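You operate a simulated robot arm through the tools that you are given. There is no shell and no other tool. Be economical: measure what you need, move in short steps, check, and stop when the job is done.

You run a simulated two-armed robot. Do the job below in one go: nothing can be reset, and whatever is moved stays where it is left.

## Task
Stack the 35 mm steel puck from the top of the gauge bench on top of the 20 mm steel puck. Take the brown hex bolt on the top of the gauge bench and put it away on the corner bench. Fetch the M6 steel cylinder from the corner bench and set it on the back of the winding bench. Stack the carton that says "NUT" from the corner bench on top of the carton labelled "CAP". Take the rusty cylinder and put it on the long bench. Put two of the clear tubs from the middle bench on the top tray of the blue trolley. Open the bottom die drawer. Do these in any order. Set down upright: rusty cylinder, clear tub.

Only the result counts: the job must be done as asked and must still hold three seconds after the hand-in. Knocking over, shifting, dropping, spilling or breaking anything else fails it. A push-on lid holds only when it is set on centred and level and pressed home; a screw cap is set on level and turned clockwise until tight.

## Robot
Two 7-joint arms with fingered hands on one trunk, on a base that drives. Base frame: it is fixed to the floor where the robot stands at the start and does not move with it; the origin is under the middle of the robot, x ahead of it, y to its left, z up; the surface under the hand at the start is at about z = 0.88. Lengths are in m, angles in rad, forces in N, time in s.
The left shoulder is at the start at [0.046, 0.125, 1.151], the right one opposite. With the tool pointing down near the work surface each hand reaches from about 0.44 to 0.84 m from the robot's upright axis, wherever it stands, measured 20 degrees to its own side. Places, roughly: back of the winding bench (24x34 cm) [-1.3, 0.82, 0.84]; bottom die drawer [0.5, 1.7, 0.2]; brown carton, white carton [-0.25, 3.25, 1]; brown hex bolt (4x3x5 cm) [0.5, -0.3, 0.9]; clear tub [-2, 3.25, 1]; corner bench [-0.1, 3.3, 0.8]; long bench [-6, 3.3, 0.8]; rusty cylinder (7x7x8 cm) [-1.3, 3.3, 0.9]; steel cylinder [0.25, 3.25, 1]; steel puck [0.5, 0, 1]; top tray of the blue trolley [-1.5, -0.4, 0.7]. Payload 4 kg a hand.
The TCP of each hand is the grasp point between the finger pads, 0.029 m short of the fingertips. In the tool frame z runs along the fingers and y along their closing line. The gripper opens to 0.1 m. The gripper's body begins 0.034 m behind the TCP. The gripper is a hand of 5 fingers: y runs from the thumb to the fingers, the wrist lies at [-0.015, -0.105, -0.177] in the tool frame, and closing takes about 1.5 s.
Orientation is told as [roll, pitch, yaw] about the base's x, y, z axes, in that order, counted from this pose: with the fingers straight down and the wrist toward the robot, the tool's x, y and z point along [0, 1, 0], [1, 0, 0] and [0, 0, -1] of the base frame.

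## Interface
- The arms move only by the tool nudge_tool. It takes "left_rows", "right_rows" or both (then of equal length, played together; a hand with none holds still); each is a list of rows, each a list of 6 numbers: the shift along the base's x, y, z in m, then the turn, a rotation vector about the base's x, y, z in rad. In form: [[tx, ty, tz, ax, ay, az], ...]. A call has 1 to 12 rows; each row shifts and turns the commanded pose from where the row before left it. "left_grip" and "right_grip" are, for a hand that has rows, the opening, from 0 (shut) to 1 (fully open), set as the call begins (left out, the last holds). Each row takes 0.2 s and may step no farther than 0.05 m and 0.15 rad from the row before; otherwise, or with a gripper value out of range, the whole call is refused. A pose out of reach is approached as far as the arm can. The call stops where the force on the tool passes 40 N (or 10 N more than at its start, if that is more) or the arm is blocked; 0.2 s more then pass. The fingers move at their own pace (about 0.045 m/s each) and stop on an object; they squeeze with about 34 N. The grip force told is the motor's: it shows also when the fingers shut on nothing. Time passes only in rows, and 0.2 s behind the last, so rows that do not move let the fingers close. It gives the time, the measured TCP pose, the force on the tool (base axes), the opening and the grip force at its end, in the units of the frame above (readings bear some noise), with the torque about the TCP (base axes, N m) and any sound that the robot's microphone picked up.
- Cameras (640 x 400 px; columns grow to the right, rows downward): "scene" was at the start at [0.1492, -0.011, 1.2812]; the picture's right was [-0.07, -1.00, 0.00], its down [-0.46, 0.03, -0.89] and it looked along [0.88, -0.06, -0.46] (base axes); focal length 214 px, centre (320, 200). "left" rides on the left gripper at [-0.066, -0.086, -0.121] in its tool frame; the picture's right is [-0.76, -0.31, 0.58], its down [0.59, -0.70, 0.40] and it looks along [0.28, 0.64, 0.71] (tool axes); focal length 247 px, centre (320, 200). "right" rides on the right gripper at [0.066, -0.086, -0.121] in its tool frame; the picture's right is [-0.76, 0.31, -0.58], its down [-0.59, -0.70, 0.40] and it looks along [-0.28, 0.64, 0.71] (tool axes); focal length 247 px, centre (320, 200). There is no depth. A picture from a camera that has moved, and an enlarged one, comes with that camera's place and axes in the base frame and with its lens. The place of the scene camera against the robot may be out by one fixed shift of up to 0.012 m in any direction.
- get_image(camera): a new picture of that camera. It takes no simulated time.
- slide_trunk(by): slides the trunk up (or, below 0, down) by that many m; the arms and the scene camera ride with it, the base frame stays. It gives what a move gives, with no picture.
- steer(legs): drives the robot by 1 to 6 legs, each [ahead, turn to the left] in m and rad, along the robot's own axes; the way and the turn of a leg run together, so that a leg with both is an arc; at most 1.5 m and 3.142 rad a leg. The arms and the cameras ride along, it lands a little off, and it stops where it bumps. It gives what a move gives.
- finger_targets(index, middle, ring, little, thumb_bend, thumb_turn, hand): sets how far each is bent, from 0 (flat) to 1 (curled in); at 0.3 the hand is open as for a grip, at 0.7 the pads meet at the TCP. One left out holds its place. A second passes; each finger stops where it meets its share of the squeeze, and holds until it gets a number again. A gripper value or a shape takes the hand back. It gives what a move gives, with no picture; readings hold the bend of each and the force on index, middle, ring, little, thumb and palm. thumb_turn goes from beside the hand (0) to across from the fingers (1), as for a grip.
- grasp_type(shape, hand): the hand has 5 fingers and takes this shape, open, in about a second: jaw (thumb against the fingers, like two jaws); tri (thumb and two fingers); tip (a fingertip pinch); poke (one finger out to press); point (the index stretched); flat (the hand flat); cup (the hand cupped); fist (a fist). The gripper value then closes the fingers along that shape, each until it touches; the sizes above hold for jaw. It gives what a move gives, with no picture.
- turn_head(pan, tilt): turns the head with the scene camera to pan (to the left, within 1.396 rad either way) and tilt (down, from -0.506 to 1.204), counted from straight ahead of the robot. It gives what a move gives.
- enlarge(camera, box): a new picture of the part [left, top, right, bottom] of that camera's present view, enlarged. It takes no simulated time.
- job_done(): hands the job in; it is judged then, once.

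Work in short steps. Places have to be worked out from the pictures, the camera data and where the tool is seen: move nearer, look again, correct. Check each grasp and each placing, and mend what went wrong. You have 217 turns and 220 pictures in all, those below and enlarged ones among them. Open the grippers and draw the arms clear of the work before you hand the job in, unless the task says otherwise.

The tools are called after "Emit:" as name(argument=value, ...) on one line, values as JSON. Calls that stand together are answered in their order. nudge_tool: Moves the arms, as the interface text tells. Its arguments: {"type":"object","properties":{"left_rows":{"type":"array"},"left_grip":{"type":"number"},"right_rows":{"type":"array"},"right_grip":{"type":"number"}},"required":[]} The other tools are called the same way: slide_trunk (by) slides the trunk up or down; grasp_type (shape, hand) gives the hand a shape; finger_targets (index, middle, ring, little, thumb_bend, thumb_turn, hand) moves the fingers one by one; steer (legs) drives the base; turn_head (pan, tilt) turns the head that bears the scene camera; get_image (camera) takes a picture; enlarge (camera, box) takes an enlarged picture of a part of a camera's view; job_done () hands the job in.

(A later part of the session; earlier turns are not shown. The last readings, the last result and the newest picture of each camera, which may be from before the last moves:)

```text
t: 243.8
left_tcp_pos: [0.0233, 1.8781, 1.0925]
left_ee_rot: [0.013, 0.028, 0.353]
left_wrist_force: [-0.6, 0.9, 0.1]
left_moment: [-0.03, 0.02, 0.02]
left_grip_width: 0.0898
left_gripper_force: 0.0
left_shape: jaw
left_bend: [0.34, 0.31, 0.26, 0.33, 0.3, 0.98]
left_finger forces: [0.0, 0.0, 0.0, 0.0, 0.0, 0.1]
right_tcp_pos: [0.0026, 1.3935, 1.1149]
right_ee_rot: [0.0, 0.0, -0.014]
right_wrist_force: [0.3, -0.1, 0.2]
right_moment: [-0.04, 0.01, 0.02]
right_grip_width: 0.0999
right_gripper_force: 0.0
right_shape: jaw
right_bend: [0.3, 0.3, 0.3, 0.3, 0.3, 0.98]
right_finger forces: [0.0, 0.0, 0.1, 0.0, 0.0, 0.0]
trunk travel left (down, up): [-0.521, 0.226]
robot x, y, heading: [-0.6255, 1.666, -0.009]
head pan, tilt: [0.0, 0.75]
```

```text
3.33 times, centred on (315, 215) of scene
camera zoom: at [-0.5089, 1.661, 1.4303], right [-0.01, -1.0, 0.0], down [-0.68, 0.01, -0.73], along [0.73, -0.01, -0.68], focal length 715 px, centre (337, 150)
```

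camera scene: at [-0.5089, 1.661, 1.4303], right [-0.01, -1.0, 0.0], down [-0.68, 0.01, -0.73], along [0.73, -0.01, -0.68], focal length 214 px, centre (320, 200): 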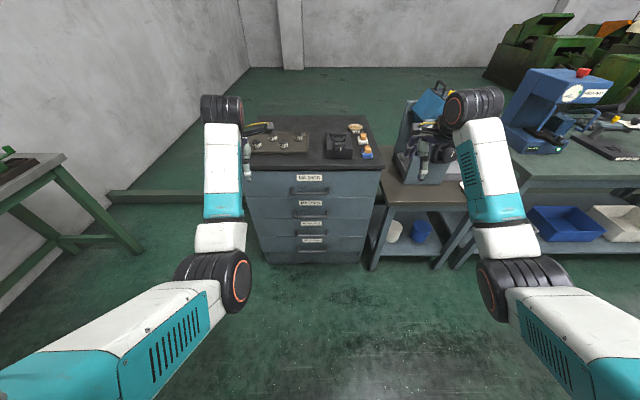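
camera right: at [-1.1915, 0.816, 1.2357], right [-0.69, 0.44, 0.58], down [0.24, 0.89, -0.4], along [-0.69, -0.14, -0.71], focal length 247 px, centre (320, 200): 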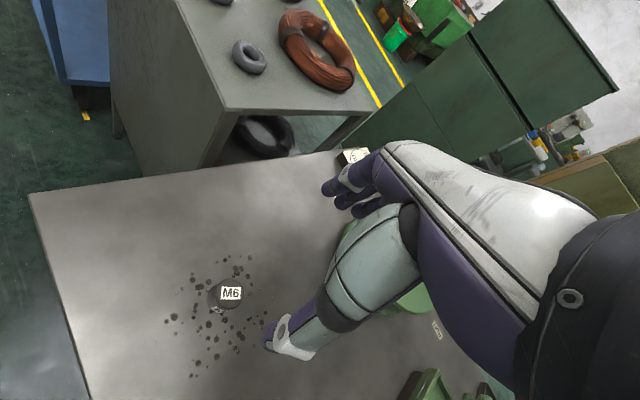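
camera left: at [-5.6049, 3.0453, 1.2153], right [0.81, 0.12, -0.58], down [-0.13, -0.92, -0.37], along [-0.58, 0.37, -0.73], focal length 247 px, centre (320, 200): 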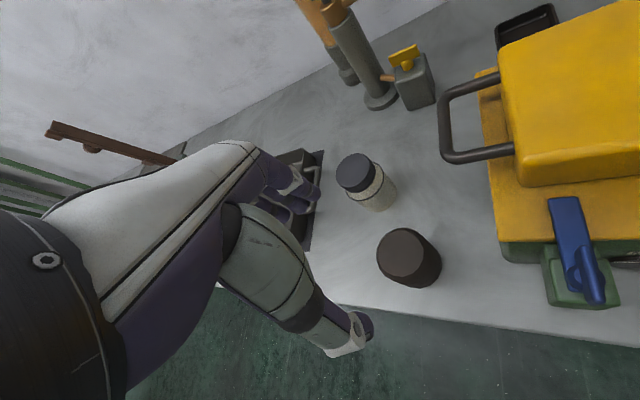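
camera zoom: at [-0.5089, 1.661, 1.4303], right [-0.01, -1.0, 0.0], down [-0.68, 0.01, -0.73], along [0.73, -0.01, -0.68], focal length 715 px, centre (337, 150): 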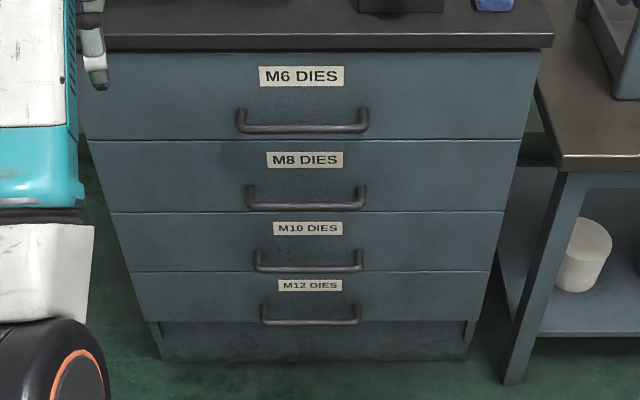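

The bottom drawer is "M12 DIES", bar handle at about (0.29, 1.70, 0.225). I'll grip it with the left hand pitched 45° forward. First I pull the right hand in, square the left, and lower the trunk.

Emit:
nudge_tool(left_rows=[[-0.04, -0.03, 0, 0, 0, -0.09], [-0.04, -0.03, 0, 0, 0, -0.09], [-0.04, -0.03, 0, 0, 0, -0.09], [-0.02, -0.02, 0, 0, 0, -0.08]], right_rows=[[-0.04, 0, 0, 0, 0, 0], [-0.04, 0, 0, 0, 0, 0], [-0.04, 0, 0, 0, 0, 0], [-0.04, 0, 0, 0, 0, 0]])

Emit:
slide_trunk(by=-0.5)

Emit:
turn_head(pan=0.0, tilt=0.6)

Emit:
get_image(camera="scene")

```text
t: 244.8
left_tcp_pos: [-0.1182, 1.7666, 1.0924]
left_ee_rot: [0.012, 0.025, 0.003]
left_wrist_force: [-0.3, 0.6, 0.2]
left_moment: [0.01, 0.01, 0.02]
left_grip_width: 0.0899
left_gripper_force: 0.0
left_shape: jaw
left_bend: [0.34, 0.31, 0.26, 0.33, 0.3, 0.98]
left_finger forces: [0.0, 0.0, 0.1, 0.0, 0.0, 0.0]
right_tcp_pos: [-0.157, 1.393, 1.1134]
right_ee_rot: [0.002, -0.003, -0.013]
right_wrist_force: [1.0, -0.8, 0.0]
right_moment: [-0.02, -0.03, -0.03]
right_grip_width: 0.0996
right_gripper_force: 0.0
right_shape: jaw
right_bend: [0.3, 0.3, 0.3, 0.3, 0.3, 0.98]
right_finger forces: [0.0, 0.0, 0.0, 0.0, 0.0, 0.1]
trunk travel left (down, up): [-0.521, 0.226]
robot x, y, heading: [-0.6268, 1.6665, -0.007]
head pan, tilt: [0.0, 0.75]
```

```text
refused: -0.5 is not a number from -0.4 to 0.4
```

```text
t: 245.5
left_tcp_pos: [-0.1175, 1.7698, 1.0923]
left_ee_rot: [0.014, 0.028, 0.001]
left_wrist_force: [-0.2, -0.3, 0.2]
left_moment: [0.01, -0.02, 0.02]
left_grip_width: 0.09
left_gripper_force: 0.0
left_shape: jaw
left_bend: [0.34, 0.31, 0.26, 0.33, 0.3, 0.98]
left_finger forces: [0.0, 0.1, 0.0, 0.0, 0.0, 0.0]
right_tcp_pos: [-0.156, 1.3933, 1.1143]
right_ee_rot: [0.003, 0.0, -0.015]
right_wrist_force: [0.7, 0.8, -0.6]
right_moment: [0.0, 0.0, 0.0]
right_grip_width: 0.0999
right_gripper_force: 0.0
right_shape: jaw
right_bend: [0.3, 0.3, 0.3, 0.3, 0.3, 0.98]
right_finger forces: [0.0, 0.1, 0.0, 0.0, 0.0, 0.0]
trunk travel left (down, up): [-0.521, 0.226]
robot x, y, heading: [-0.6239, 1.6669, -0.009]
head pan, tilt: [0.0, 0.6]
```

```text
95 pictures are left
camera scene: at [-0.5036, 1.6609, 1.4432], right [-0.01, -1.0, 0.0], down [-0.57, 0.0, -0.82], along [0.82, -0.01, -0.57], focal length 214 px, centre (320, 200)
```

scene: 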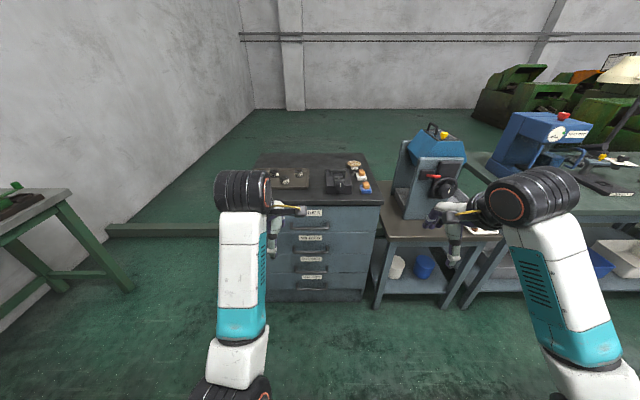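

The trunk slide is limited to 0.4 per call, so I lower it in two steps.

Emit:
slide_trunk(by=-0.4)

Emit:
get_image(camera="scene")

```text
t: 249.3
left_tcp_pos: [-0.1168, 1.7695, 0.6918]
left_ee_rot: [0.012, 0.027, 0.001]
left_wrist_force: [0.1, -0.8, 0.5]
left_moment: [0.02, 0.0, -0.02]
left_grip_width: 0.0897
left_gripper_force: 0.1
left_shape: jaw
left_bend: [0.34, 0.31, 0.26, 0.33, 0.3, 0.98]
left_finger forces: [0.0, 0.1, 0.1, 0.1, 0.1, 0.0]
right_tcp_pos: [-0.1572, 1.3936, 0.7156]
right_ee_rot: [0.001, -0.003, -0.016]
right_wrist_force: [-0.3, 0.7, 0.8]
right_moment: [-0.02, 0.0, -0.01]
right_grip_width: 0.0998
right_gripper_force: 0.1
right_shape: jaw
right_bend: [0.3, 0.3, 0.3, 0.3, 0.3, 0.98]
right_finger forces: [0.0, 0.0, 0.0, 0.1, 0.0, 0.0]
trunk travel left (down, up): [-0.121, 0.626]
robot x, y, heading: [-0.6251, 1.6698, -0.004]
head pan, tilt: [0.0, 0.6]
```

```text
94 pictures are left
camera scene: at [-0.3996, 1.6602, 1.0327], right [-0.01, -1.0, 0.0], down [-0.57, 0.0, -0.82], along [0.82, -0.01, -0.57], focal length 214 px, centre (320, 200)
```

scene: 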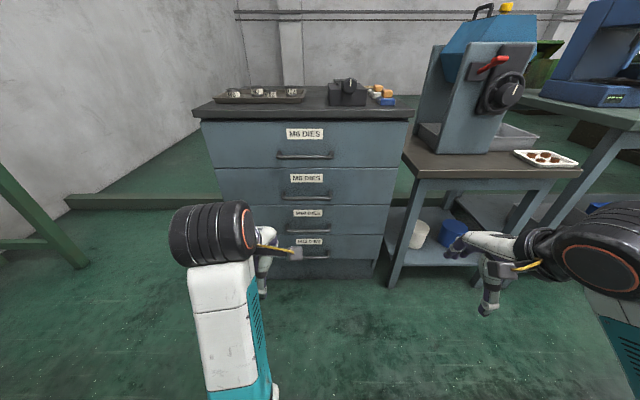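

I lower the last bit, pitch the left hand 45° forward and bring it down in front of the drawer.

Emit:
slide_trunk(by=-0.11)

Emit:
nudge_tool(left_rows=[[0, -0.012, -0.03, 0, -0.131, 0], [0, -0.012, -0.03, 0, -0.131, 0], [0, -0.012, -0.03, 0, -0.131, 0], [0, -0.012, -0.03, 0, -0.131, 0], [0, -0.011, -0.03, 0, -0.131, 0], [0, -0.011, -0.02, 0, -0.131, 0]], left_grip=0.7)

Emit:
get_image(camera="left")

Emit:
get_image(camera="scene")

```text
t: 250.7
left_tcp_pos: [-0.1164, 1.7695, 0.581]
left_ee_rot: [0.016, 0.024, 0.003]
left_wrist_force: [-0.4, -0.5, 0.8]
left_moment: [-0.03, -0.01, 0.0]
left_grip_width: 0.09
left_gripper_force: 0.0
left_shape: jaw
left_bend: [0.34, 0.31, 0.26, 0.33, 0.3, 0.98]
left_finger forces: [0.0, 0.1, 0.0, 0.0, 0.0, 0.1]
right_tcp_pos: [-0.1501, 1.3935, 0.5547]
right_ee_rot: [0.001, 0.139, -0.013]
right_wrist_force: [-0.7, 0.1, 2.0]
right_moment: [0.02, -0.01, -0.03]
right_grip_width: 0.1
right_gripper_force: 0.0
right_shape: jaw
right_bend: [0.3, 0.3, 0.3, 0.3, 0.3, 0.98]
right_finger forces: [0.1, 0.1, 0.1, 0.0, 0.1, 0.1]
trunk travel left (down, up): [-0.011, 0.736]
robot x, y, heading: [-0.6203, 1.6655, -0.006]
head pan, tilt: [0.0, 0.6]
```

```text
t: 251.4
left_tcp_pos: [-0.0676, 1.7504, 0.5807]
left_ee_rot: [0.037, -0.428, 0.003]
left_wrist_force: [0.2, 0.5, 0.0]
left_moment: [0.05, 0.01, 0.03]
left_grip_width: 0.0703
left_gripper_force: 0.0
left_shape: jaw
left_bend: [0.41, 0.35, 0.26, 0.4, 0.3, 0.99]
left_finger forces: [0.0, 0.1, 0.0, 0.0, 0.0, 0.0]
left hand out of reach, approached as far as the arm can: row 1
right_tcp_pos: [-0.1504, 1.394, 0.5538]
right_ee_rot: [-0.001, 0.141, -0.014]
right_wrist_force: [0.0, -0.5, 0.5]
right_moment: [0.01, 0.01, 0.01]
right_grip_width: 0.0996
right_gripper_force: 0.1
right_shape: jaw
right_bend: [0.3, 0.3, 0.3, 0.3, 0.3, 0.98]
right_finger forces: [0.0, 0.0, 0.0, 0.1, 0.0, 0.0]
trunk travel left (down, up): [-0.011, 0.736]
robot x, y, heading: [-0.6245, 1.6652, 0.001]
head pan, tilt: [0.0, 0.6]
stopped in row 3 (left hand): the arm was blocked; the commanded pose is now the measured one
```

```text
93 pictures are left
camera left: at [-0.1959, 1.6804, 0.6532], right [-0.03, -0.74, -0.68], down [-0.49, 0.6, -0.63], along [0.87, 0.31, -0.37], focal length 247 px, centre (320, 200)
```

left: 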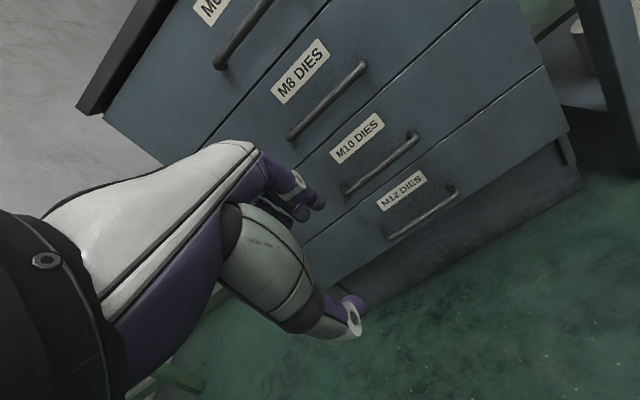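

```text
92 pictures are left
camera scene: at [-0.3472, 1.6597, 0.915], right [-0.01, -1.0, 0.0], down [-0.57, 0.0, -0.82], along [0.82, -0.01, -0.57], focal length 214 px, centre (320, 200)
```

scene: 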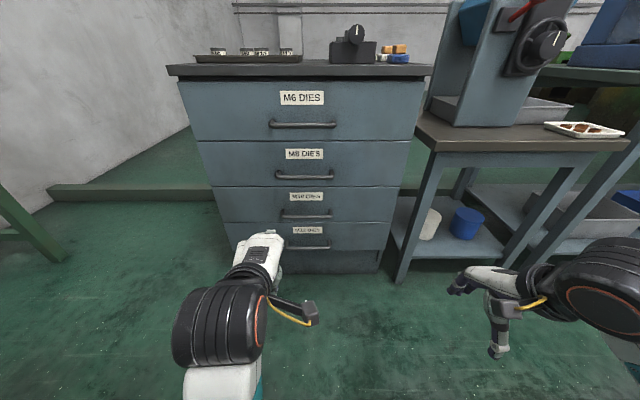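

The arm was cramped close to the body. I push the hand forward while finishing the pitch.

Emit:
nudge_tool(left_rows=[[0.04, -0.012, 0, 0, -0.09, 0], [0.04, -0.012, -0.02, 0, -0.09, 0], [0.03, -0.012, -0.03, 0, -0.09, 0], [0.03, -0.012, -0.035, 0, -0.09, 0], [0, 0, -0.04, 0, 0, 0]])

Emit:
get_image(camera="left")

Emit:
get_image(camera="scene")

```text
t: 252.6
left_tcp_pos: [0.0734, 1.7218, 0.4498]
left_ee_rot: [0.118, -0.791, -0.057]
left_wrist_force: [-0.7, 0.0, -0.3]
left_moment: [0.03, 0.01, 0.01]
left_grip_width: 0.0705
left_gripper_force: 0.0
left_shape: jaw
left_bend: [0.41, 0.35, 0.26, 0.4, 0.3, 0.99]
left_finger forces: [0.1, 0.0, 0.0, 0.0, 0.1, 0.0]
right_tcp_pos: [-0.1499, 1.3937, 0.554]
right_ee_rot: [0.0, 0.141, -0.015]
right_wrist_force: [-0.4, 0.1, -0.5]
right_moment: [-0.01, 0.0, 0.02]
right_grip_width: 0.1
right_gripper_force: 0.0
right_shape: jaw
right_bend: [0.3, 0.3, 0.3, 0.3, 0.3, 0.98]
right_finger forces: [0.0, 0.0, 0.0, 0.1, 0.0, 0.0]
trunk travel left (down, up): [-0.011, 0.736]
robot x, y, heading: [-0.6233, 1.6695, -0.002]
head pan, tilt: [0.0, 0.6]
```

```text
91 pictures are left
camera left: at [-0.0715, 1.6501, 0.4678], right [0.22, -0.7, -0.68], down [-0.23, 0.65, -0.73], along [0.95, 0.31, -0.02], focal length 247 px, centre (320, 200)
```

left: 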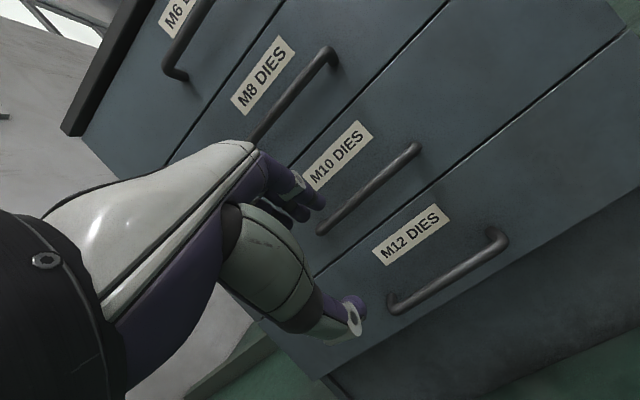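

```text
90 pictures are left
camera scene: at [-0.3473, 1.6597, 0.9149], right [-0.01, -1.0, 0.0], down [-0.57, 0.0, -0.82], along [0.82, -0.01, -0.57], focal length 214 px, centre (320, 200)
```

scene: 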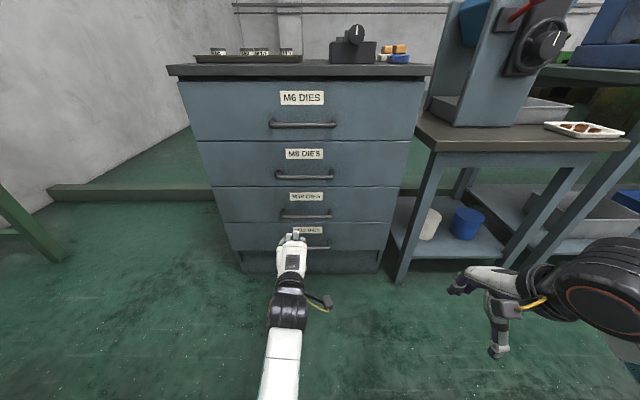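

Stereo from the hand camera puts the bar at about (0.27, 1.70, 0.262), with the drawer face at x≈0.307. I level the hand, set a 4 cm opening and approach to a pre-grasp point.

Emit:
nudge_tool(left_rows=[[0.029, -0.0055, -0.0275, -0.02, 0, 0], [0.029, -0.0055, -0.0275, -0.02, 0, 0], [0.029, -0.0055, -0.0275, -0.02, 0, 0], [0.029, -0.0055, -0.0275, -0.02, 0, 0]], left_grip=0.45)

Emit:
get_image(camera="left")

Emit:
enlarge(camera="scene", box=[220, 180, 400, 300])

```text
t: 253.6
left_tcp_pos: [0.187, 1.6797, 0.3481]
left_ee_rot: [-0.074, -0.786, 0.081]
left_wrist_force: [-0.5, -0.1, -1.0]
left_moment: [0.01, 0.0, 0.0]
left_grip_width: 0.0452
left_gripper_force: 0.1
left_shape: jaw
left_bend: [0.42, 0.45, 0.74, 0.51, 0.39, 1.0]
left_finger forces: [0.0, 0.0, 0.0, 0.1, 0.0, 0.1]
right_tcp_pos: [-0.1492, 1.3933, 0.5537]
right_ee_rot: [0.0, 0.14, -0.014]
right_wrist_force: [0.0, -0.6, 0.4]
right_moment: [0.0, -0.03, 0.0]
right_grip_width: 0.0998
right_gripper_force: 0.1
right_shape: jaw
right_bend: [0.3, 0.3, 0.3, 0.3, 0.3, 0.98]
right_finger forces: [0.0, 0.1, 0.1, 0.0, 0.1, 0.0]
trunk travel left (down, up): [-0.011, 0.736]
robot x, y, heading: [-0.6246, 1.6639, -0.006]
head pan, tilt: [0.0, 0.6]
```

```text
89 pictures are left
camera left: at [0.0421, 1.6119, 0.376], right [0.21, -0.78, -0.58], down [-0.23, 0.54, -0.81], along [0.95, 0.31, -0.06], focal length 247 px, centre (320, 200)
```

left: 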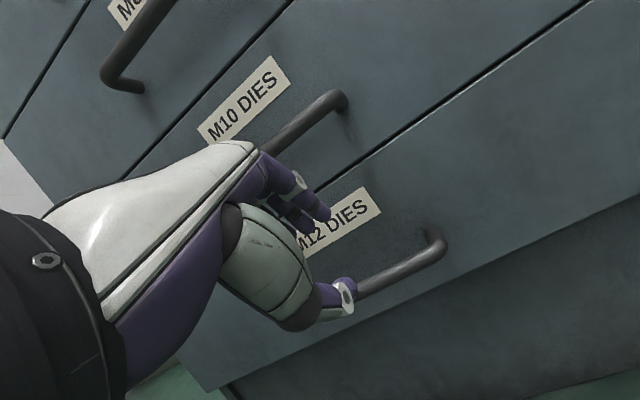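

```text
3.33 times, centred on (310, 240) of scene
camera zoom: at [-0.3473, 1.6599, 0.915], right [-0.01, -1.0, 0.0], down [-0.57, 0.0, -0.82], along [0.82, -0.01, -0.57], focal length 715 px, centre (353, 67)
```

zoom: 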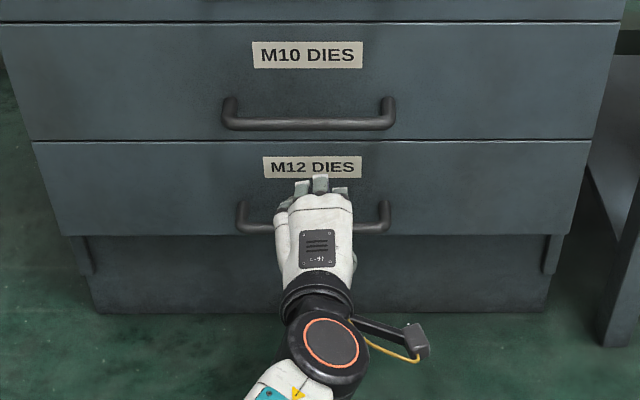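

Bar z confirmed at ≈0.263. I slide in along the tool axis, two steps, then look.

Emit:
nudge_tool(left_rows=[[0.024, 0.003, -0.0255, 0, 0, 0], [0.024, 0.003, -0.0255, 0, 0, 0]])

Emit:
get_image(camera="left")

```text
t: 254.2
left_tcp_pos: [0.2132, 1.6946, 0.3262]
left_ee_rot: [-0.079, -0.786, 0.083]
left_wrist_force: [0.5, -0.4, 0.0]
left_moment: [0.0, -0.01, -0.03]
left_grip_width: 0.0455
left_gripper_force: 0.0
left_shape: jaw
left_bend: [0.42, 0.45, 0.74, 0.51, 0.39, 1.0]
left_finger forces: [0.1, 0.0, 0.1, 0.0, 0.1, 0.0]
left hand out of reach, approached as far as the arm can: row 1, 2
right_tcp_pos: [-0.1498, 1.3937, 0.5548]
right_ee_rot: [0.002, 0.14, -0.014]
right_wrist_force: [-0.2, 0.6, -0.5]
right_moment: [0.05, -0.03, 0.04]
right_grip_width: 0.0999
right_gripper_force: 0.1
right_shape: jaw
right_bend: [0.3, 0.3, 0.3, 0.3, 0.3, 0.98]
right_finger forces: [0.0, 0.1, 0.0, 0.0, 0.0, 0.0]
trunk travel left (down, up): [-0.011, 0.736]
robot x, y, heading: [-0.6228, 1.6683, -0.006]
head pan, tilt: [0.0, 0.6]
```

```text
87 pictures are left
camera left: at [0.0678, 1.6262, 0.3554], right [0.21, -0.78, -0.58], down [-0.23, 0.54, -0.81], along [0.95, 0.31, -0.07], focal length 247 px, centre (320, 200)
```

left: 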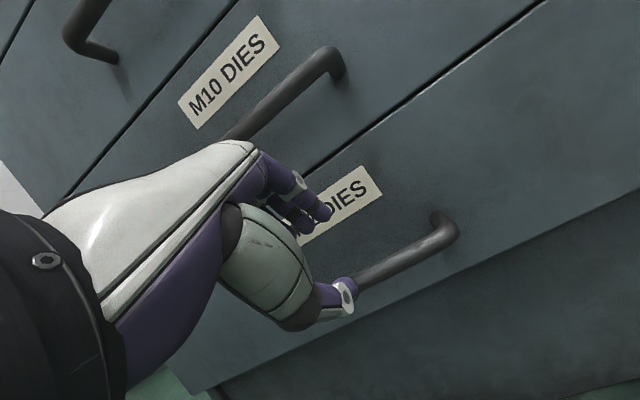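

At the reach limit; I pull the hand back 15 cm, drive forward 15 cm, and continue.

Emit:
nudge_tool(left_rows=[[-0.05, 0, 0.0, 0, 0, 0], [-0.05, 0, 0, 0, 0, 0], [-0.05, 0, 0, 0, 0, 0]])

Emit:
steer(legs=[[0.13, 0]])

Emit:
get_image(camera="left")

```text
t: 255.0
left_tcp_pos: [0.0601, 1.6944, 0.3256]
left_ee_rot: [-0.078, -0.782, 0.085]
left_wrist_force: [0.1, -0.2, -0.6]
left_moment: [0.04, 0.01, -0.01]
left_grip_width: 0.0452
left_gripper_force: 0.1
left_shape: jaw
left_bend: [0.42, 0.45, 0.74, 0.51, 0.39, 1.0]
left_finger forces: [0.0, 0.1, 0.0, 0.0, 0.1, 0.1]
right_tcp_pos: [-0.1498, 1.3934, 0.5555]
right_ee_rot: [0.0, 0.14, -0.015]
right_wrist_force: [0.0, -0.1, -0.3]
right_moment: [0.02, -0.02, 0.0]
right_grip_width: 0.0997
right_gripper_force: 0.1
right_shape: jaw
right_bend: [0.3, 0.3, 0.3, 0.3, 0.3, 0.98]
right_finger forces: [0.1, 0.1, 0.0, 0.0, 0.0, 0.0]
trunk travel left (down, up): [-0.011, 0.736]
robot x, y, heading: [-0.6224, 1.6642, -0.01]
head pan, tilt: [0.0, 0.6]
```

```text
t: 256.3
left_tcp_pos: [0.1913, 1.6944, 0.325]
left_ee_rot: [-0.08, -0.783, 0.084]
left_wrist_force: [0.3, 0.3, -0.5]
left_moment: [0.02, -0.01, 0.0]
left_grip_width: 0.0453
left_gripper_force: 0.1
left_shape: jaw
left_bend: [0.42, 0.45, 0.74, 0.51, 0.39, 1.0]
left_finger forces: [0.1, 0.1, 0.0, 0.0, 0.0, 0.0]
right_tcp_pos: [-0.0194, 1.392, 0.5547]
right_ee_rot: [-0.001, 0.139, -0.014]
right_wrist_force: [-0.2, -0.3, 0.8]
right_moment: [-0.01, 0.0, 0.01]
right_grip_width: 0.0998
right_gripper_force: 0.2
right_shape: jaw
right_bend: [0.3, 0.3, 0.3, 0.3, 0.3, 0.98]
right_finger forces: [0.0, 0.1, 0.1, 0.0, 0.1, 0.0]
trunk travel left (down, up): [-0.011, 0.736]
robot x, y, heading: [-0.4921, 1.6621, -0.002]
head pan, tilt: [0.0, 0.6]
```

```text
86 pictures are left
camera left: at [0.0459, 1.6259, 0.3529], right [0.21, -0.79, -0.58], down [-0.23, 0.54, -0.81], along [0.95, 0.31, -0.07], focal length 247 px, centre (320, 200)
```

left: 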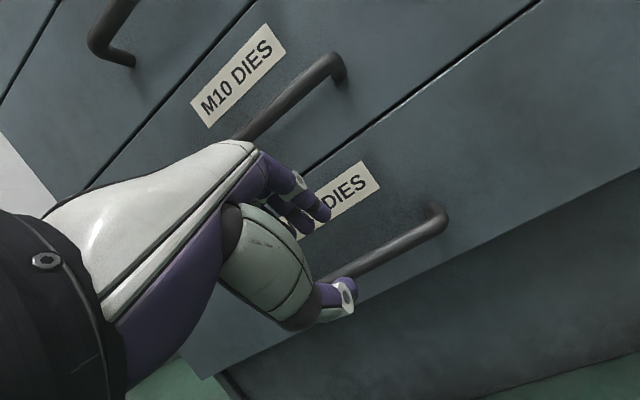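

Bar lies neatly in line between thumb and fingers. I slide in.

Emit:
nudge_tool(left_rows=[[0.014, 0, 0, 0, 0, 0], [0.018, 0, -0.018, 0, 0, 0], [0.018, 0, -0.018, 0, 0, 0]])

Emit:
get_image(camera="left")

```text
t: 257.1
left_tcp_pos: [0.2417, 1.6925, 0.2878]
left_ee_rot: [-0.081, -0.783, 0.088]
left_wrist_force: [-0.9, 0.2, -0.7]
left_moment: [0.01, -0.01, 0.01]
left_grip_width: 0.0451
left_gripper_force: 0.0
left_shape: jaw
left_bend: [0.42, 0.45, 0.74, 0.51, 0.39, 1.0]
left_finger forces: [0.0, 0.1, 0.0, 0.2, 0.0, 0.1]
right_tcp_pos: [-0.0199, 1.3938, 0.5546]
right_ee_rot: [0.001, 0.139, -0.014]
right_wrist_force: [0.3, 0.2, 0.0]
right_moment: [-0.01, 0.01, 0.02]
right_grip_width: 0.1001
right_gripper_force: 0.1
right_shape: jaw
right_bend: [0.3, 0.3, 0.3, 0.3, 0.3, 0.98]
right_finger forces: [0.0, 0.0, 0.0, 0.0, 0.0, 0.0]
trunk travel left (down, up): [-0.011, 0.736]
robot x, y, heading: [-0.4935, 1.6669, -0.006]
head pan, tilt: [0.0, 0.6]
```

```text
85 pictures are left
camera left: at [0.0964, 1.6247, 0.3167], right [0.21, -0.79, -0.58], down [-0.23, 0.54, -0.81], along [0.95, 0.31, -0.07], focal length 247 px, centre (320, 200)
```

left: 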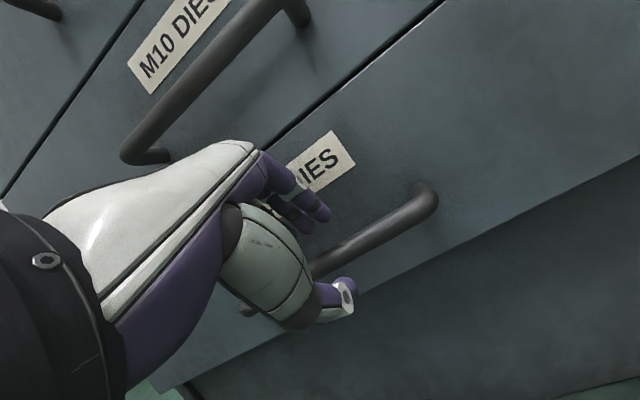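

Emit:
nudge_tool(left_rows=[[0.01, 0, -0.01, 0, 0, 0], [0.007, 0, -0.007, 0, 0, 0]])

Emit:
enlarge(camera="left", box=[220, 130, 460, 330])

```text
t: 257.7
left_tcp_pos: [0.2598, 1.6933, 0.2704]
left_ee_rot: [-0.08, -0.783, 0.086]
left_wrist_force: [0.5, 0.8, -1.1]
left_moment: [-0.04, 0.01, -0.02]
left_grip_width: 0.0451
left_gripper_force: 0.0
left_shape: jaw
left_bend: [0.42, 0.45, 0.74, 0.51, 0.39, 1.0]
left_finger forces: [0.0, 0.0, 0.1, 0.0, 0.0, 0.1]
right_tcp_pos: [-0.0186, 1.3926, 0.5539]
right_ee_rot: [0.001, 0.14, -0.015]
right_wrist_force: [0.1, 0.3, 0.2]
right_moment: [-0.02, -0.01, 0.0]
right_grip_width: 0.0997
right_gripper_force: 0.0
right_shape: jaw
right_bend: [0.3, 0.3, 0.3, 0.3, 0.3, 0.98]
right_finger forces: [0.0, 0.1, 0.0, 0.0, 0.1, 0.0]
trunk travel left (down, up): [-0.011, 0.736]
robot x, y, heading: [-0.4963, 1.6662, -0.004]
head pan, tilt: [0.0, 0.6]
```

```text
2.00 times, centred on (340, 230) of left
camera zoom: at [0.1143, 1.6252, 0.2993], right [0.21, -0.79, -0.58], down [-0.23, 0.54, -0.81], along [0.95, 0.31, -0.07], focal length 494 px, centre (280, 140)
```

zoom: 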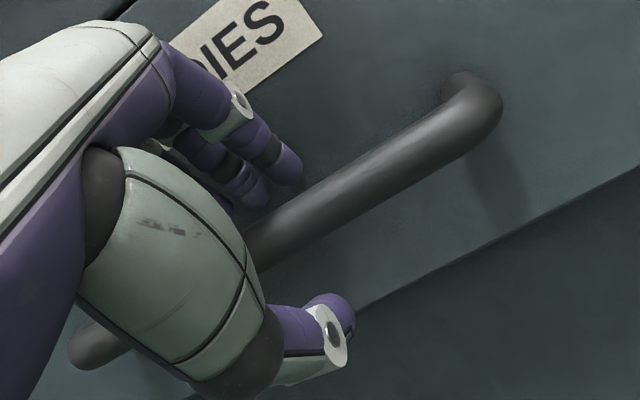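

No contact, bar in the jaw. I close the left hand on it.

Emit:
nudge_tool(left_rows=[[0, 0, 0, 0, 0, 0], [0, 0, 0, 0, 0, 0], [0, 0, 0, 0, 0, 0], [0, 0, 0, 0, 0, 0], [0, 0, 0, 0, 0, 0]], left_grip=0)

Emit:
enlarge(camera="left", box=[220, 130, 460, 330])

```text
t: 258.9
left_tcp_pos: [0.2594, 1.6936, 0.2708]
left_ee_rot: [-0.08, -0.783, 0.088]
left_wrist_force: [1.3, -0.5, -2.1]
left_moment: [0.22, 0.02, -0.07]
left_grip_width: 0.0057
left_gripper_force: 33.9
left_shape: jaw
left_bend: [0.68, 0.71, 0.72, 0.61, 0.71, 1.0]
left_finger forces: [16.2, 7.0, 3.0, 2.8, 29.2, 0.0]
right_tcp_pos: [-0.0187, 1.3919, 0.5535]
right_ee_rot: [0.0, 0.142, -0.015]
right_wrist_force: [-0.3, 0.7, 0.3]
right_moment: [-0.04, -0.01, -0.02]
right_grip_width: 0.1002
right_gripper_force: 0.1
right_shape: jaw
right_bend: [0.3, 0.3, 0.3, 0.3, 0.3, 0.98]
right_finger forces: [0.1, 0.1, 0.0, 0.1, 0.0, 0.0]
trunk travel left (down, up): [-0.011, 0.736]
robot x, y, heading: [-0.4937, 1.6637, -0.006]
head pan, tilt: [0.0, 0.6]
```

```text
2.00 times, centred on (340, 230) of left
camera zoom: at [0.114, 1.6254, 0.2988], right [0.21, -0.79, -0.58], down [-0.23, 0.54, -0.81], along [0.95, 0.31, -0.07], focal length 494 px, centre (280, 140)
```

zoom: 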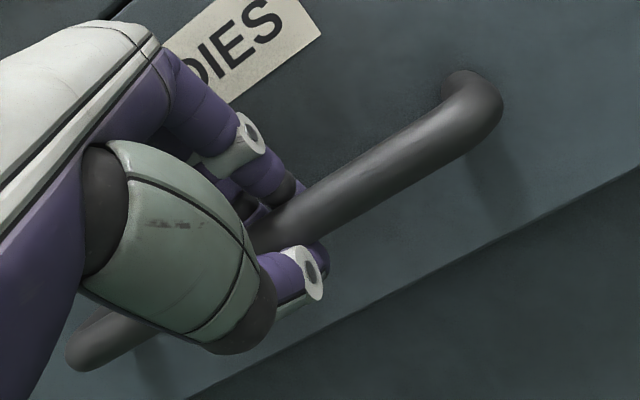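

All fingers grip the bar. I pull straight back.

Emit:
nudge_tool(left_rows=[[-0.015, 0, 0, 0, 0, 0], [-0.025, 0, 0, 0, 0, 0], [-0.03, 0, 0, 0, 0, 0], [-0.03, 0, 0, 0, 0, 0]])

Emit:
get_image(camera="left")

```text
t: 259.9
left_tcp_pos: [0.153, 1.6952, 0.2712]
left_ee_rot: [-0.077, -0.777, 0.084]
left_wrist_force: [-3.1, -3.0, -10.7]
left_moment: [0.02, 0.2, -0.14]
left_grip_width: 0.0055
left_gripper_force: 33.7
left_shape: jaw
left_bend: [0.71, 0.72, 0.72, 0.62, 0.64, 1.0]
left_finger forces: [16.3, 7.1, 2.8, 1.4, 34.7, 0.0]
right_tcp_pos: [-0.019, 1.3928, 0.555]
right_ee_rot: [0.0, 0.141, -0.014]
right_wrist_force: [0.1, 0.0, 0.2]
right_moment: [-0.02, 0.01, -0.04]
right_grip_width: 0.1
right_gripper_force: 0.1
right_shape: jaw
right_bend: [0.3, 0.3, 0.3, 0.3, 0.3, 0.98]
right_finger forces: [0.0, 0.1, 0.2, 0.1, 0.0, 0.1]
trunk travel left (down, up): [-0.011, 0.736]
robot x, y, heading: [-0.4937, 1.6695, -0.007]
head pan, tilt: [0.0, 0.6]
```

```text
82 pictures are left
camera left: at [0.0087, 1.6262, 0.3], right [0.21, -0.78, -0.58], down [-0.24, 0.54, -0.81], along [0.95, 0.31, -0.07], focal length 247 px, centre (320, 200)
```

left: 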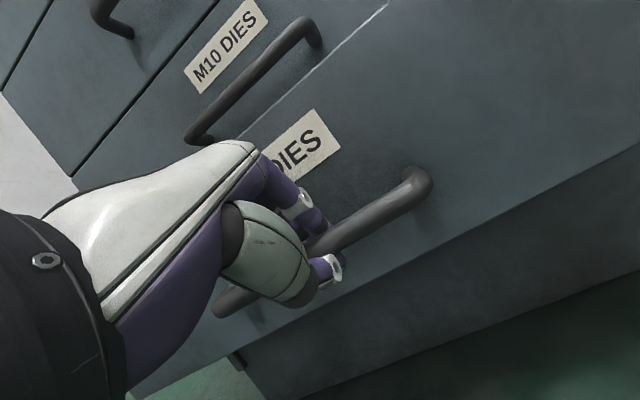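

The drawer is coming out. I continue by driving the base backward 0.17 m with the grip held.

Emit:
steer(legs=[[-0.08, 0]])

Emit:
get_image(camera="left")

```text
t: 260.9
left_tcp_pos: [0.0753, 1.6957, 0.2722]
left_ee_rot: [-0.079, -0.78, 0.085]
left_wrist_force: [-3.0, -4.9, -17.3]
left_moment: [0.02, 0.19, -0.19]
left_grip_width: 0.0051
left_gripper_force: 34.3
left_shape: jaw
left_bend: [0.71, 0.72, 0.71, 0.64, 0.63, 1.0]
left_finger forces: [14.0, 5.5, 3.2, 0.8, 34.8, 0.0]
right_tcp_pos: [-0.0998, 1.3933, 0.5537]
right_ee_rot: [-0.001, 0.141, -0.013]
right_wrist_force: [-0.6, -0.1, -0.6]
right_moment: [0.0, -0.01, 0.02]
right_grip_width: 0.0998
right_gripper_force: 0.0
right_shape: jaw
right_bend: [0.3, 0.3, 0.3, 0.3, 0.3, 0.98]
right_finger forces: [0.0, 0.0, 0.1, 0.0, 0.0, 0.0]
trunk travel left (down, up): [-0.011, 0.736]
robot x, y, heading: [-0.576, 1.6678, -0.001]
head pan, tilt: [0.0, 0.6]
```

```text
81 pictures are left
camera left: at [-0.0702, 1.6267, 0.3005], right [0.21, -0.79, -0.58], down [-0.23, 0.54, -0.81], along [0.95, 0.31, -0.07], focal length 247 px, centre (320, 200)
```

left: 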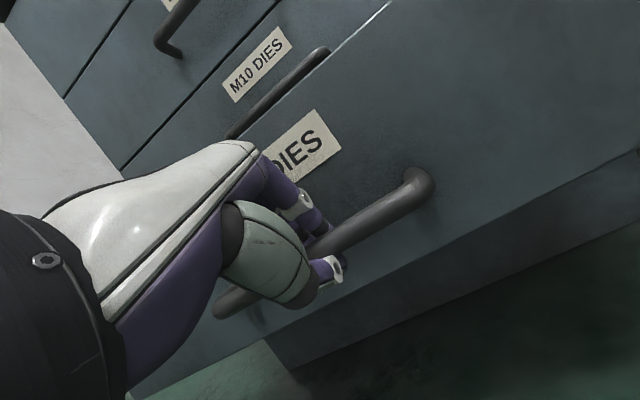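

About 18 cm open. I back another 10 cm.

Emit:
steer(legs=[[-0.1, 0]])

Emit:
get_image(camera="scene")

```text
t: 262.1
left_tcp_pos: [-0.0272, 1.6958, 0.2703]
left_ee_rot: [-0.078, -0.779, 0.081]
left_wrist_force: [-1.8, 1.6, -14.1]
left_moment: [0.06, 0.12, -0.11]
left_grip_width: 0.0056
left_gripper_force: 33.9
left_shape: jaw
left_bend: [0.71, 0.72, 0.7, 0.64, 0.64, 1.0]
left_finger forces: [15.6, 5.7, 3.5, 1.3, 34.7, 0.1]
right_tcp_pos: [-0.2, 1.3928, 0.553]
right_ee_rot: [0.002, 0.14, -0.016]
right_wrist_force: [0.7, 0.3, -0.1]
right_moment: [0.02, -0.01, 0.01]
right_grip_width: 0.0996
right_gripper_force: 0.0
right_shape: jaw
right_bend: [0.3, 0.3, 0.3, 0.3, 0.3, 0.98]
right_finger forces: [0.1, 0.0, 0.0, 0.1, 0.0, 0.0]
trunk travel left (down, up): [-0.011, 0.736]
robot x, y, heading: [-0.6756, 1.6688, -0.008]
head pan, tilt: [0.0, 0.6]
```

```text
80 pictures are left
camera scene: at [-0.3975, 1.6599, 0.9144], right [-0.01, -1.0, 0.0], down [-0.57, 0.01, -0.82], along [0.82, -0.01, -0.57], focal length 214 px, centre (320, 200)
```

scene: 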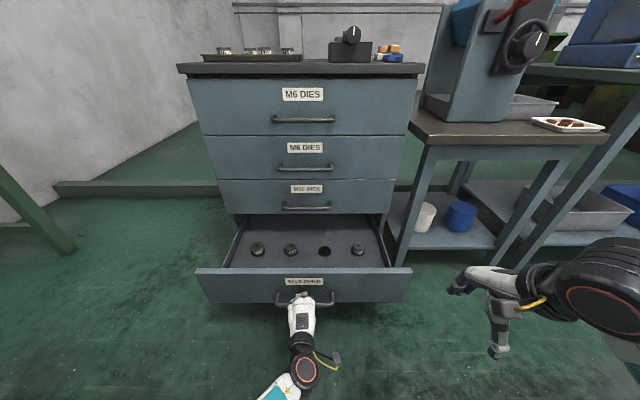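

The drawer is well open. I pull 6 cm more to see if there is more travel.

Emit:
steer(legs=[[-0.06, 0]])

Emit:
get_image(camera="scene")

```text
t: 263.0
left_tcp_pos: [-0.0625, 1.695, 0.2618]
left_ee_rot: [-0.07, -0.76, 0.072]
left_wrist_force: [1.3, -1.4, -7.2]
left_moment: [0.03, -0.03, -0.07]
left_grip_width: 0.0041
left_gripper_force: 34.0
left_shape: jaw
left_bend: [0.71, 0.73, 0.7, 0.64, 0.75, 1.0]
left_finger forces: [4.7, 0.0, 2.4, 1.0, 5.7, 0.0]
right_tcp_pos: [-0.2298, 1.394, 0.5548]
right_ee_rot: [0.0, 0.142, -0.014]
right_wrist_force: [-0.3, -0.4, 0.4]
right_moment: [0.04, 0.0, -0.03]
right_grip_width: 0.0999
right_gripper_force: 0.0
right_shape: jaw
right_bend: [0.3, 0.3, 0.3, 0.3, 0.3, 0.98]
right_finger forces: [0.0, 0.0, 0.0, 0.1, 0.0, 0.0]
trunk travel left (down, up): [-0.011, 0.736]
robot x, y, heading: [-0.7021, 1.6647, -0.011]
head pan, tilt: [0.0, 0.6]
stopped in leg 1: the robot was blocked; the commanded pose is now the measured one
```

```text
79 pictures are left
camera scene: at [-0.4248, 1.66, 0.9149], right [-0.01, -1.0, 0.0], down [-0.57, 0.01, -0.82], along [0.82, -0.01, -0.57], focal length 214 px, centre (320, 200)
```

scene: 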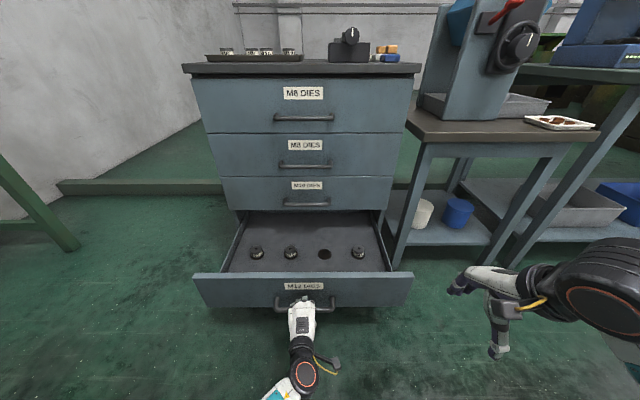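

The end stop was reached: drawer fully open. I open the hand and withdraw up-and-back along the fingers.

Emit:
nudge_tool(left_rows=[[0, 0, 0, 0, 0, 0], [0, 0, 0, 0, 0, 0], [0, 0, 0, 0, 0, 0], [0, 0, 0, 0, 0, 0]], left_grip=0.5)

Emit:
nudge_tool(left_rows=[[-0.014, 0, 0.014, 0, 0, 0], [-0.02, 0, 0.02, 0, 0, 0], [-0.02, 0, 0.03, 0, 0, 0], [-0.02, 0, 0.03, 0, 0, 0]])

Emit:
get_image(camera="left")

```text
t: 264.0
left_tcp_pos: [-0.0607, 1.6939, 0.2623]
left_ee_rot: [-0.071, -0.763, 0.074]
left_wrist_force: [0.4, 0.3, 0.5]
left_moment: [0.02, 0.01, -0.04]
left_grip_width: 0.0499
left_gripper_force: 0.1
left_shape: jaw
left_bend: [0.41, 0.43, 0.74, 0.49, 0.36, 1.0]
left_finger forces: [0.0, 0.0, 0.0, 0.0, 0.0, 0.0]
right_tcp_pos: [-0.2296, 1.3935, 0.5543]
right_ee_rot: [0.0, 0.14, -0.014]
right_wrist_force: [0.1, 0.4, 0.0]
right_moment: [0.0, 0.01, -0.03]
right_grip_width: 0.0997
right_gripper_force: 0.0
right_shape: jaw
right_bend: [0.3, 0.3, 0.3, 0.3, 0.3, 0.98]
right_finger forces: [0.1, 0.1, 0.0, 0.1, 0.0, 0.0]
trunk travel left (down, up): [-0.011, 0.736]
robot x, y, heading: [-0.7045, 1.6698, -0.006]
head pan, tilt: [0.0, 0.6]
```

```text
t: 265.0
left_tcp_pos: [-0.1349, 1.6963, 0.3568]
left_ee_rot: [-0.071, -0.762, 0.071]
left_wrist_force: [1.4, 0.1, -0.3]
left_moment: [0.04, 0.01, 0.0]
left_grip_width: 0.0499
left_gripper_force: 0.0
left_shape: jaw
left_bend: [0.41, 0.43, 0.74, 0.49, 0.36, 1.0]
left_finger forces: [0.0, 0.0, 0.0, 0.1, 0.0, 0.1]
right_tcp_pos: [-0.2285, 1.3928, 0.5548]
right_ee_rot: [-0.001, 0.141, -0.014]
right_wrist_force: [-0.1, -0.4, 0.6]
right_moment: [0.04, 0.0, 0.02]
right_grip_width: 0.1
right_gripper_force: 0.1
right_shape: jaw
right_bend: [0.3, 0.3, 0.3, 0.3, 0.3, 0.98]
right_finger forces: [0.0, 0.0, 0.0, 0.0, 0.1, 0.1]
trunk travel left (down, up): [-0.011, 0.736]
robot x, y, heading: [-0.7004, 1.6655, -0.008]
head pan, tilt: [0.0, 0.6]
```

```text
78 pictures are left
camera left: at [-0.2791, 1.6294, 0.3883], right [0.2, -0.78, -0.59], down [-0.25, 0.54, -0.8], along [0.95, 0.3, -0.09], focal length 247 px, centre (320, 200)
```

left: 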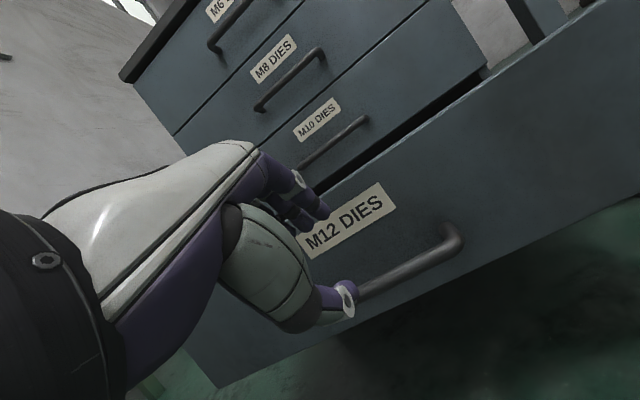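

Clear of the handle. I raise the trunk and restore the left hand to pointing down.

Emit:
slide_trunk(by=0.4)

Emit:
nudge_tool(left_rows=[[0, 0.01, 0.03, 0, 0.13, 0], [0, 0.01, 0.03, 0, 0.13, 0], [0, 0.01, 0.03, 0, 0.13, 0], [0, 0.01, 0.03, 0, 0.13, 0], [0, 0.01, 0.03, 0, 0.13, 0], [0, 0.01, 0.03, 0, 0.12, 0]], right_rows=[[0, 0, 0.03, 0, -0.023, 0], [0, 0, 0.03, 0, -0.023, 0], [0, 0, 0.03, 0, -0.023, 0], [0, 0, 0.03, 0, -0.023, 0], [0, 0, 0.03, 0, -0.023, 0], [0, 0, 0, 0, -0.024, 0]])

Emit:
slide_trunk(by=0.1)

Emit:
turn_head(pan=0, tilt=0.8)

Emit:
get_image(camera="scene")

```text
t: 268.9
left_tcp_pos: [-0.134, 1.6939, 0.7578]
left_ee_rot: [-0.069, -0.763, 0.074]
left_wrist_force: [-1.2, 0.7, -0.2]
left_moment: [-0.01, -0.05, -0.01]
left_grip_width: 0.0495
left_gripper_force: 0.0
left_shape: jaw
left_bend: [0.41, 0.43, 0.74, 0.49, 0.36, 1.0]
left_finger forces: [0.0, 0.0, 0.0, 0.1, 0.0, 0.1]
right_tcp_pos: [-0.2299, 1.393, 0.9543]
right_ee_rot: [0.0, 0.142, -0.015]
right_wrist_force: [0.1, 0.5, -0.1]
right_moment: [0.0, 0.01, -0.01]
right_grip_width: 0.0998
right_gripper_force: 0.1
right_shape: jaw
right_bend: [0.3, 0.3, 0.3, 0.3, 0.3, 0.98]
right_finger forces: [0.0, 0.0, 0.0, 0.1, 0.0, 0.0]
trunk travel left (down, up): [-0.411, 0.336]
robot x, y, heading: [-0.7055, 1.6688, -0.011]
head pan, tilt: [0.0, 0.6]
```

```text
t: 270.3
left_tcp_pos: [-0.1351, 1.754, 0.9375]
left_ee_rot: [-0.019, 0.008, 0.052]
left_wrist_force: [0.9, -0.4, 0.7]
left_moment: [-0.01, -0.02, 0.01]
left_grip_width: 0.0497
left_gripper_force: 0.0
left_shape: jaw
left_bend: [0.41, 0.43, 0.74, 0.49, 0.36, 1.0]
left_finger forces: [0.0, 0.0, 0.1, 0.0, 0.0, 0.1]
right_tcp_pos: [-0.2296, 1.3916, 1.1056]
right_ee_rot: [0.003, 0.003, -0.015]
right_wrist_force: [0.7, -0.2, 1.2]
right_moment: [0.02, -0.01, -0.02]
right_grip_width: 0.0999
right_gripper_force: 0.0
right_shape: jaw
right_bend: [0.3, 0.3, 0.3, 0.3, 0.3, 0.98]
right_finger forces: [0.1, 0.0, 0.0, 0.0, 0.0, 0.0]
trunk travel left (down, up): [-0.411, 0.336]
robot x, y, heading: [-0.7011, 1.672, -0.009]
head pan, tilt: [0.0, 0.6]
```

```text
t: 271.6
left_tcp_pos: [-0.1353, 1.7544, 1.0375]
left_ee_rot: [-0.019, 0.008, 0.055]
left_wrist_force: [0.0, 0.1, -0.2]
left_moment: [0.0, 0.03, -0.02]
left_grip_width: 0.0498
left_gripper_force: 0.0
left_shape: jaw
left_bend: [0.41, 0.43, 0.74, 0.49, 0.36, 1.0]
left_finger forces: [0.0, 0.0, 0.0, 0.0, 0.0, 0.1]
right_tcp_pos: [-0.228, 1.3937, 1.2036]
right_ee_rot: [0.003, 0.001, -0.015]
right_wrist_force: [0.9, 0.1, -0.9]
right_moment: [0.02, -0.01, 0.02]
right_grip_width: 0.1
right_gripper_force: 0.1
right_shape: jaw
right_bend: [0.3, 0.3, 0.3, 0.3, 0.3, 0.98]
right_finger forces: [0.1, 0.1, 0.0, 0.0, 0.0, 0.1]
trunk travel left (down, up): [-0.511, 0.236]
robot x, y, heading: [-0.7011, 1.6664, -0.009]
head pan, tilt: [0.0, 0.6]
```

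```text
t: 272.3
left_tcp_pos: [-0.1346, 1.7545, 1.037]
left_ee_rot: [-0.02, 0.006, 0.053]
left_wrist_force: [0.3, -0.7, -0.4]
left_moment: [0.0, 0.0, -0.03]
left_grip_width: 0.0495
left_gripper_force: 0.0
left_shape: jaw
left_bend: [0.41, 0.43, 0.74, 0.49, 0.36, 1.0]
left_finger forces: [0.0, 0.0, 0.1, 0.0, 0.0, 0.0]
right_tcp_pos: [-0.2286, 1.3941, 1.2052]
right_ee_rot: [0.002, 0.001, -0.013]
right_wrist_force: [0.1, -0.3, -0.2]
right_moment: [-0.01, -0.01, 0.01]
right_grip_width: 0.0998
right_gripper_force: 0.1
right_shape: jaw
right_bend: [0.3, 0.3, 0.3, 0.3, 0.3, 0.98]
right_finger forces: [0.1, 0.1, 0.1, 0.1, 0.0, 0.0]
trunk travel left (down, up): [-0.511, 0.236]
robot x, y, heading: [-0.7005, 1.6652, -0.009]
head pan, tilt: [0.0, 0.799]
```

```text
77 pictures are left
camera scene: at [-0.5884, 1.6615, 1.4163], right [-0.01, -1.0, 0.0], down [-0.72, 0.01, -0.7], along [0.7, -0.01, -0.72], focal length 214 px, centre (320, 200)
```

scene: 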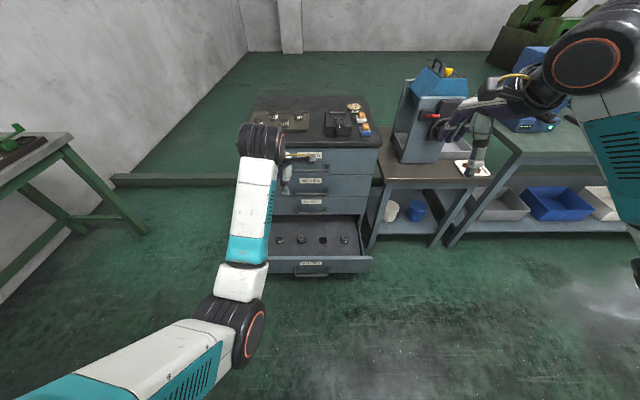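

The drawer stays open. Now the tubs: I drive to the middle bench near x ≈ -1.85 and face it.

Emit:
steer(legs=[[0, 1.58], [0.62, 0], [0, 1.57], [1.1, 0], [0, -1.57], [0.2, 0]])

Emit:
turn_head(pan=0, tilt=0.6)

Emit:
get_image(camera="scene")

```text
t: 274.4
left_tcp_pos: [-0.2097, 2.0111, 1.0367]
left_ee_rot: [-0.027, 0.006, 0.508]
left_wrist_force: [1.1, 0.8, 0.1]
left_moment: [-0.12, -0.01, -0.03]
left_grip_width: 0.05
left_gripper_force: 0.0
left_shape: jaw
left_bend: [0.41, 0.43, 0.74, 0.49, 0.36, 1.0]
left_finger forces: [0.0, 0.0, 0.1, 0.0, 0.0, 0.1]
right_tcp_pos: [-0.133, 1.6455, 1.2065]
right_ee_rot: [-0.005, 0.003, 0.441]
right_wrist_force: [0.1, 1.4, -0.2]
right_moment: [-0.11, -0.03, -0.01]
right_grip_width: 0.0999
right_gripper_force: 0.0
right_shape: jaw
right_bend: [0.3, 0.3, 0.3, 0.3, 0.3, 0.98]
right_finger forces: [0.1, 0.0, 0.1, 0.1, 0.0, 0.1]
trunk travel left (down, up): [-0.511, 0.236]
robot x, y, heading: [-0.6784, 1.6718, 0.319]
head pan, tilt: [0.0, 0.799]
stopped in leg 1: the robot was blocked; the commanded pose is now the measured one
```

```text
t: 275.1
left_tcp_pos: [-0.2065, 2.004, 1.0386]
left_ee_rot: [-0.023, 0.004, 0.508]
left_wrist_force: [0.2, -0.6, 0.4]
left_moment: [0.01, 0.02, -0.05]
left_grip_width: 0.0496
left_gripper_force: 0.1
left_shape: jaw
left_bend: [0.41, 0.43, 0.74, 0.49, 0.36, 1.0]
left_finger forces: [0.0, 0.0, 0.0, 0.0, 0.0, 0.0]
right_tcp_pos: [-0.1319, 1.6395, 1.2047]
right_ee_rot: [0.0, 0.002, 0.44]
right_wrist_force: [-0.2, -0.9, 0.0]
right_moment: [0.02, 0.02, -0.02]
right_grip_width: 0.1002
right_gripper_force: 0.1
right_shape: jaw
right_bend: [0.3, 0.3, 0.3, 0.3, 0.3, 0.98]
right_finger forces: [0.0, 0.0, 0.1, 0.0, 0.0, 0.0]
trunk travel left (down, up): [-0.511, 0.236]
robot x, y, heading: [-0.6801, 1.6765, 0.324]
head pan, tilt: [0.0, 0.6]
```

```text
76 pictures are left
camera scene: at [-0.5613, 1.7065, 1.4331], right [0.32, -0.95, 0.0], down [-0.54, -0.18, -0.82], along [0.78, 0.26, -0.57], focal length 214 px, centre (320, 200)
```

scene: 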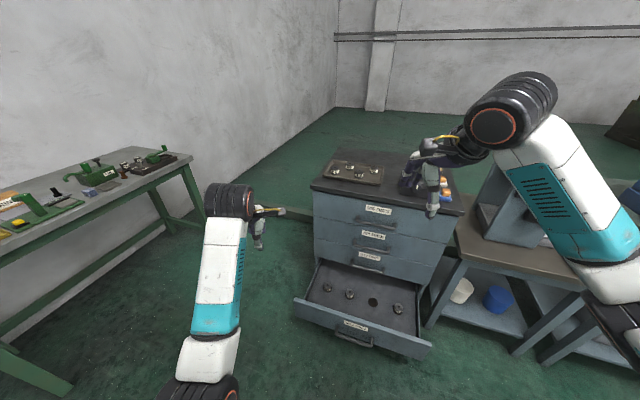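

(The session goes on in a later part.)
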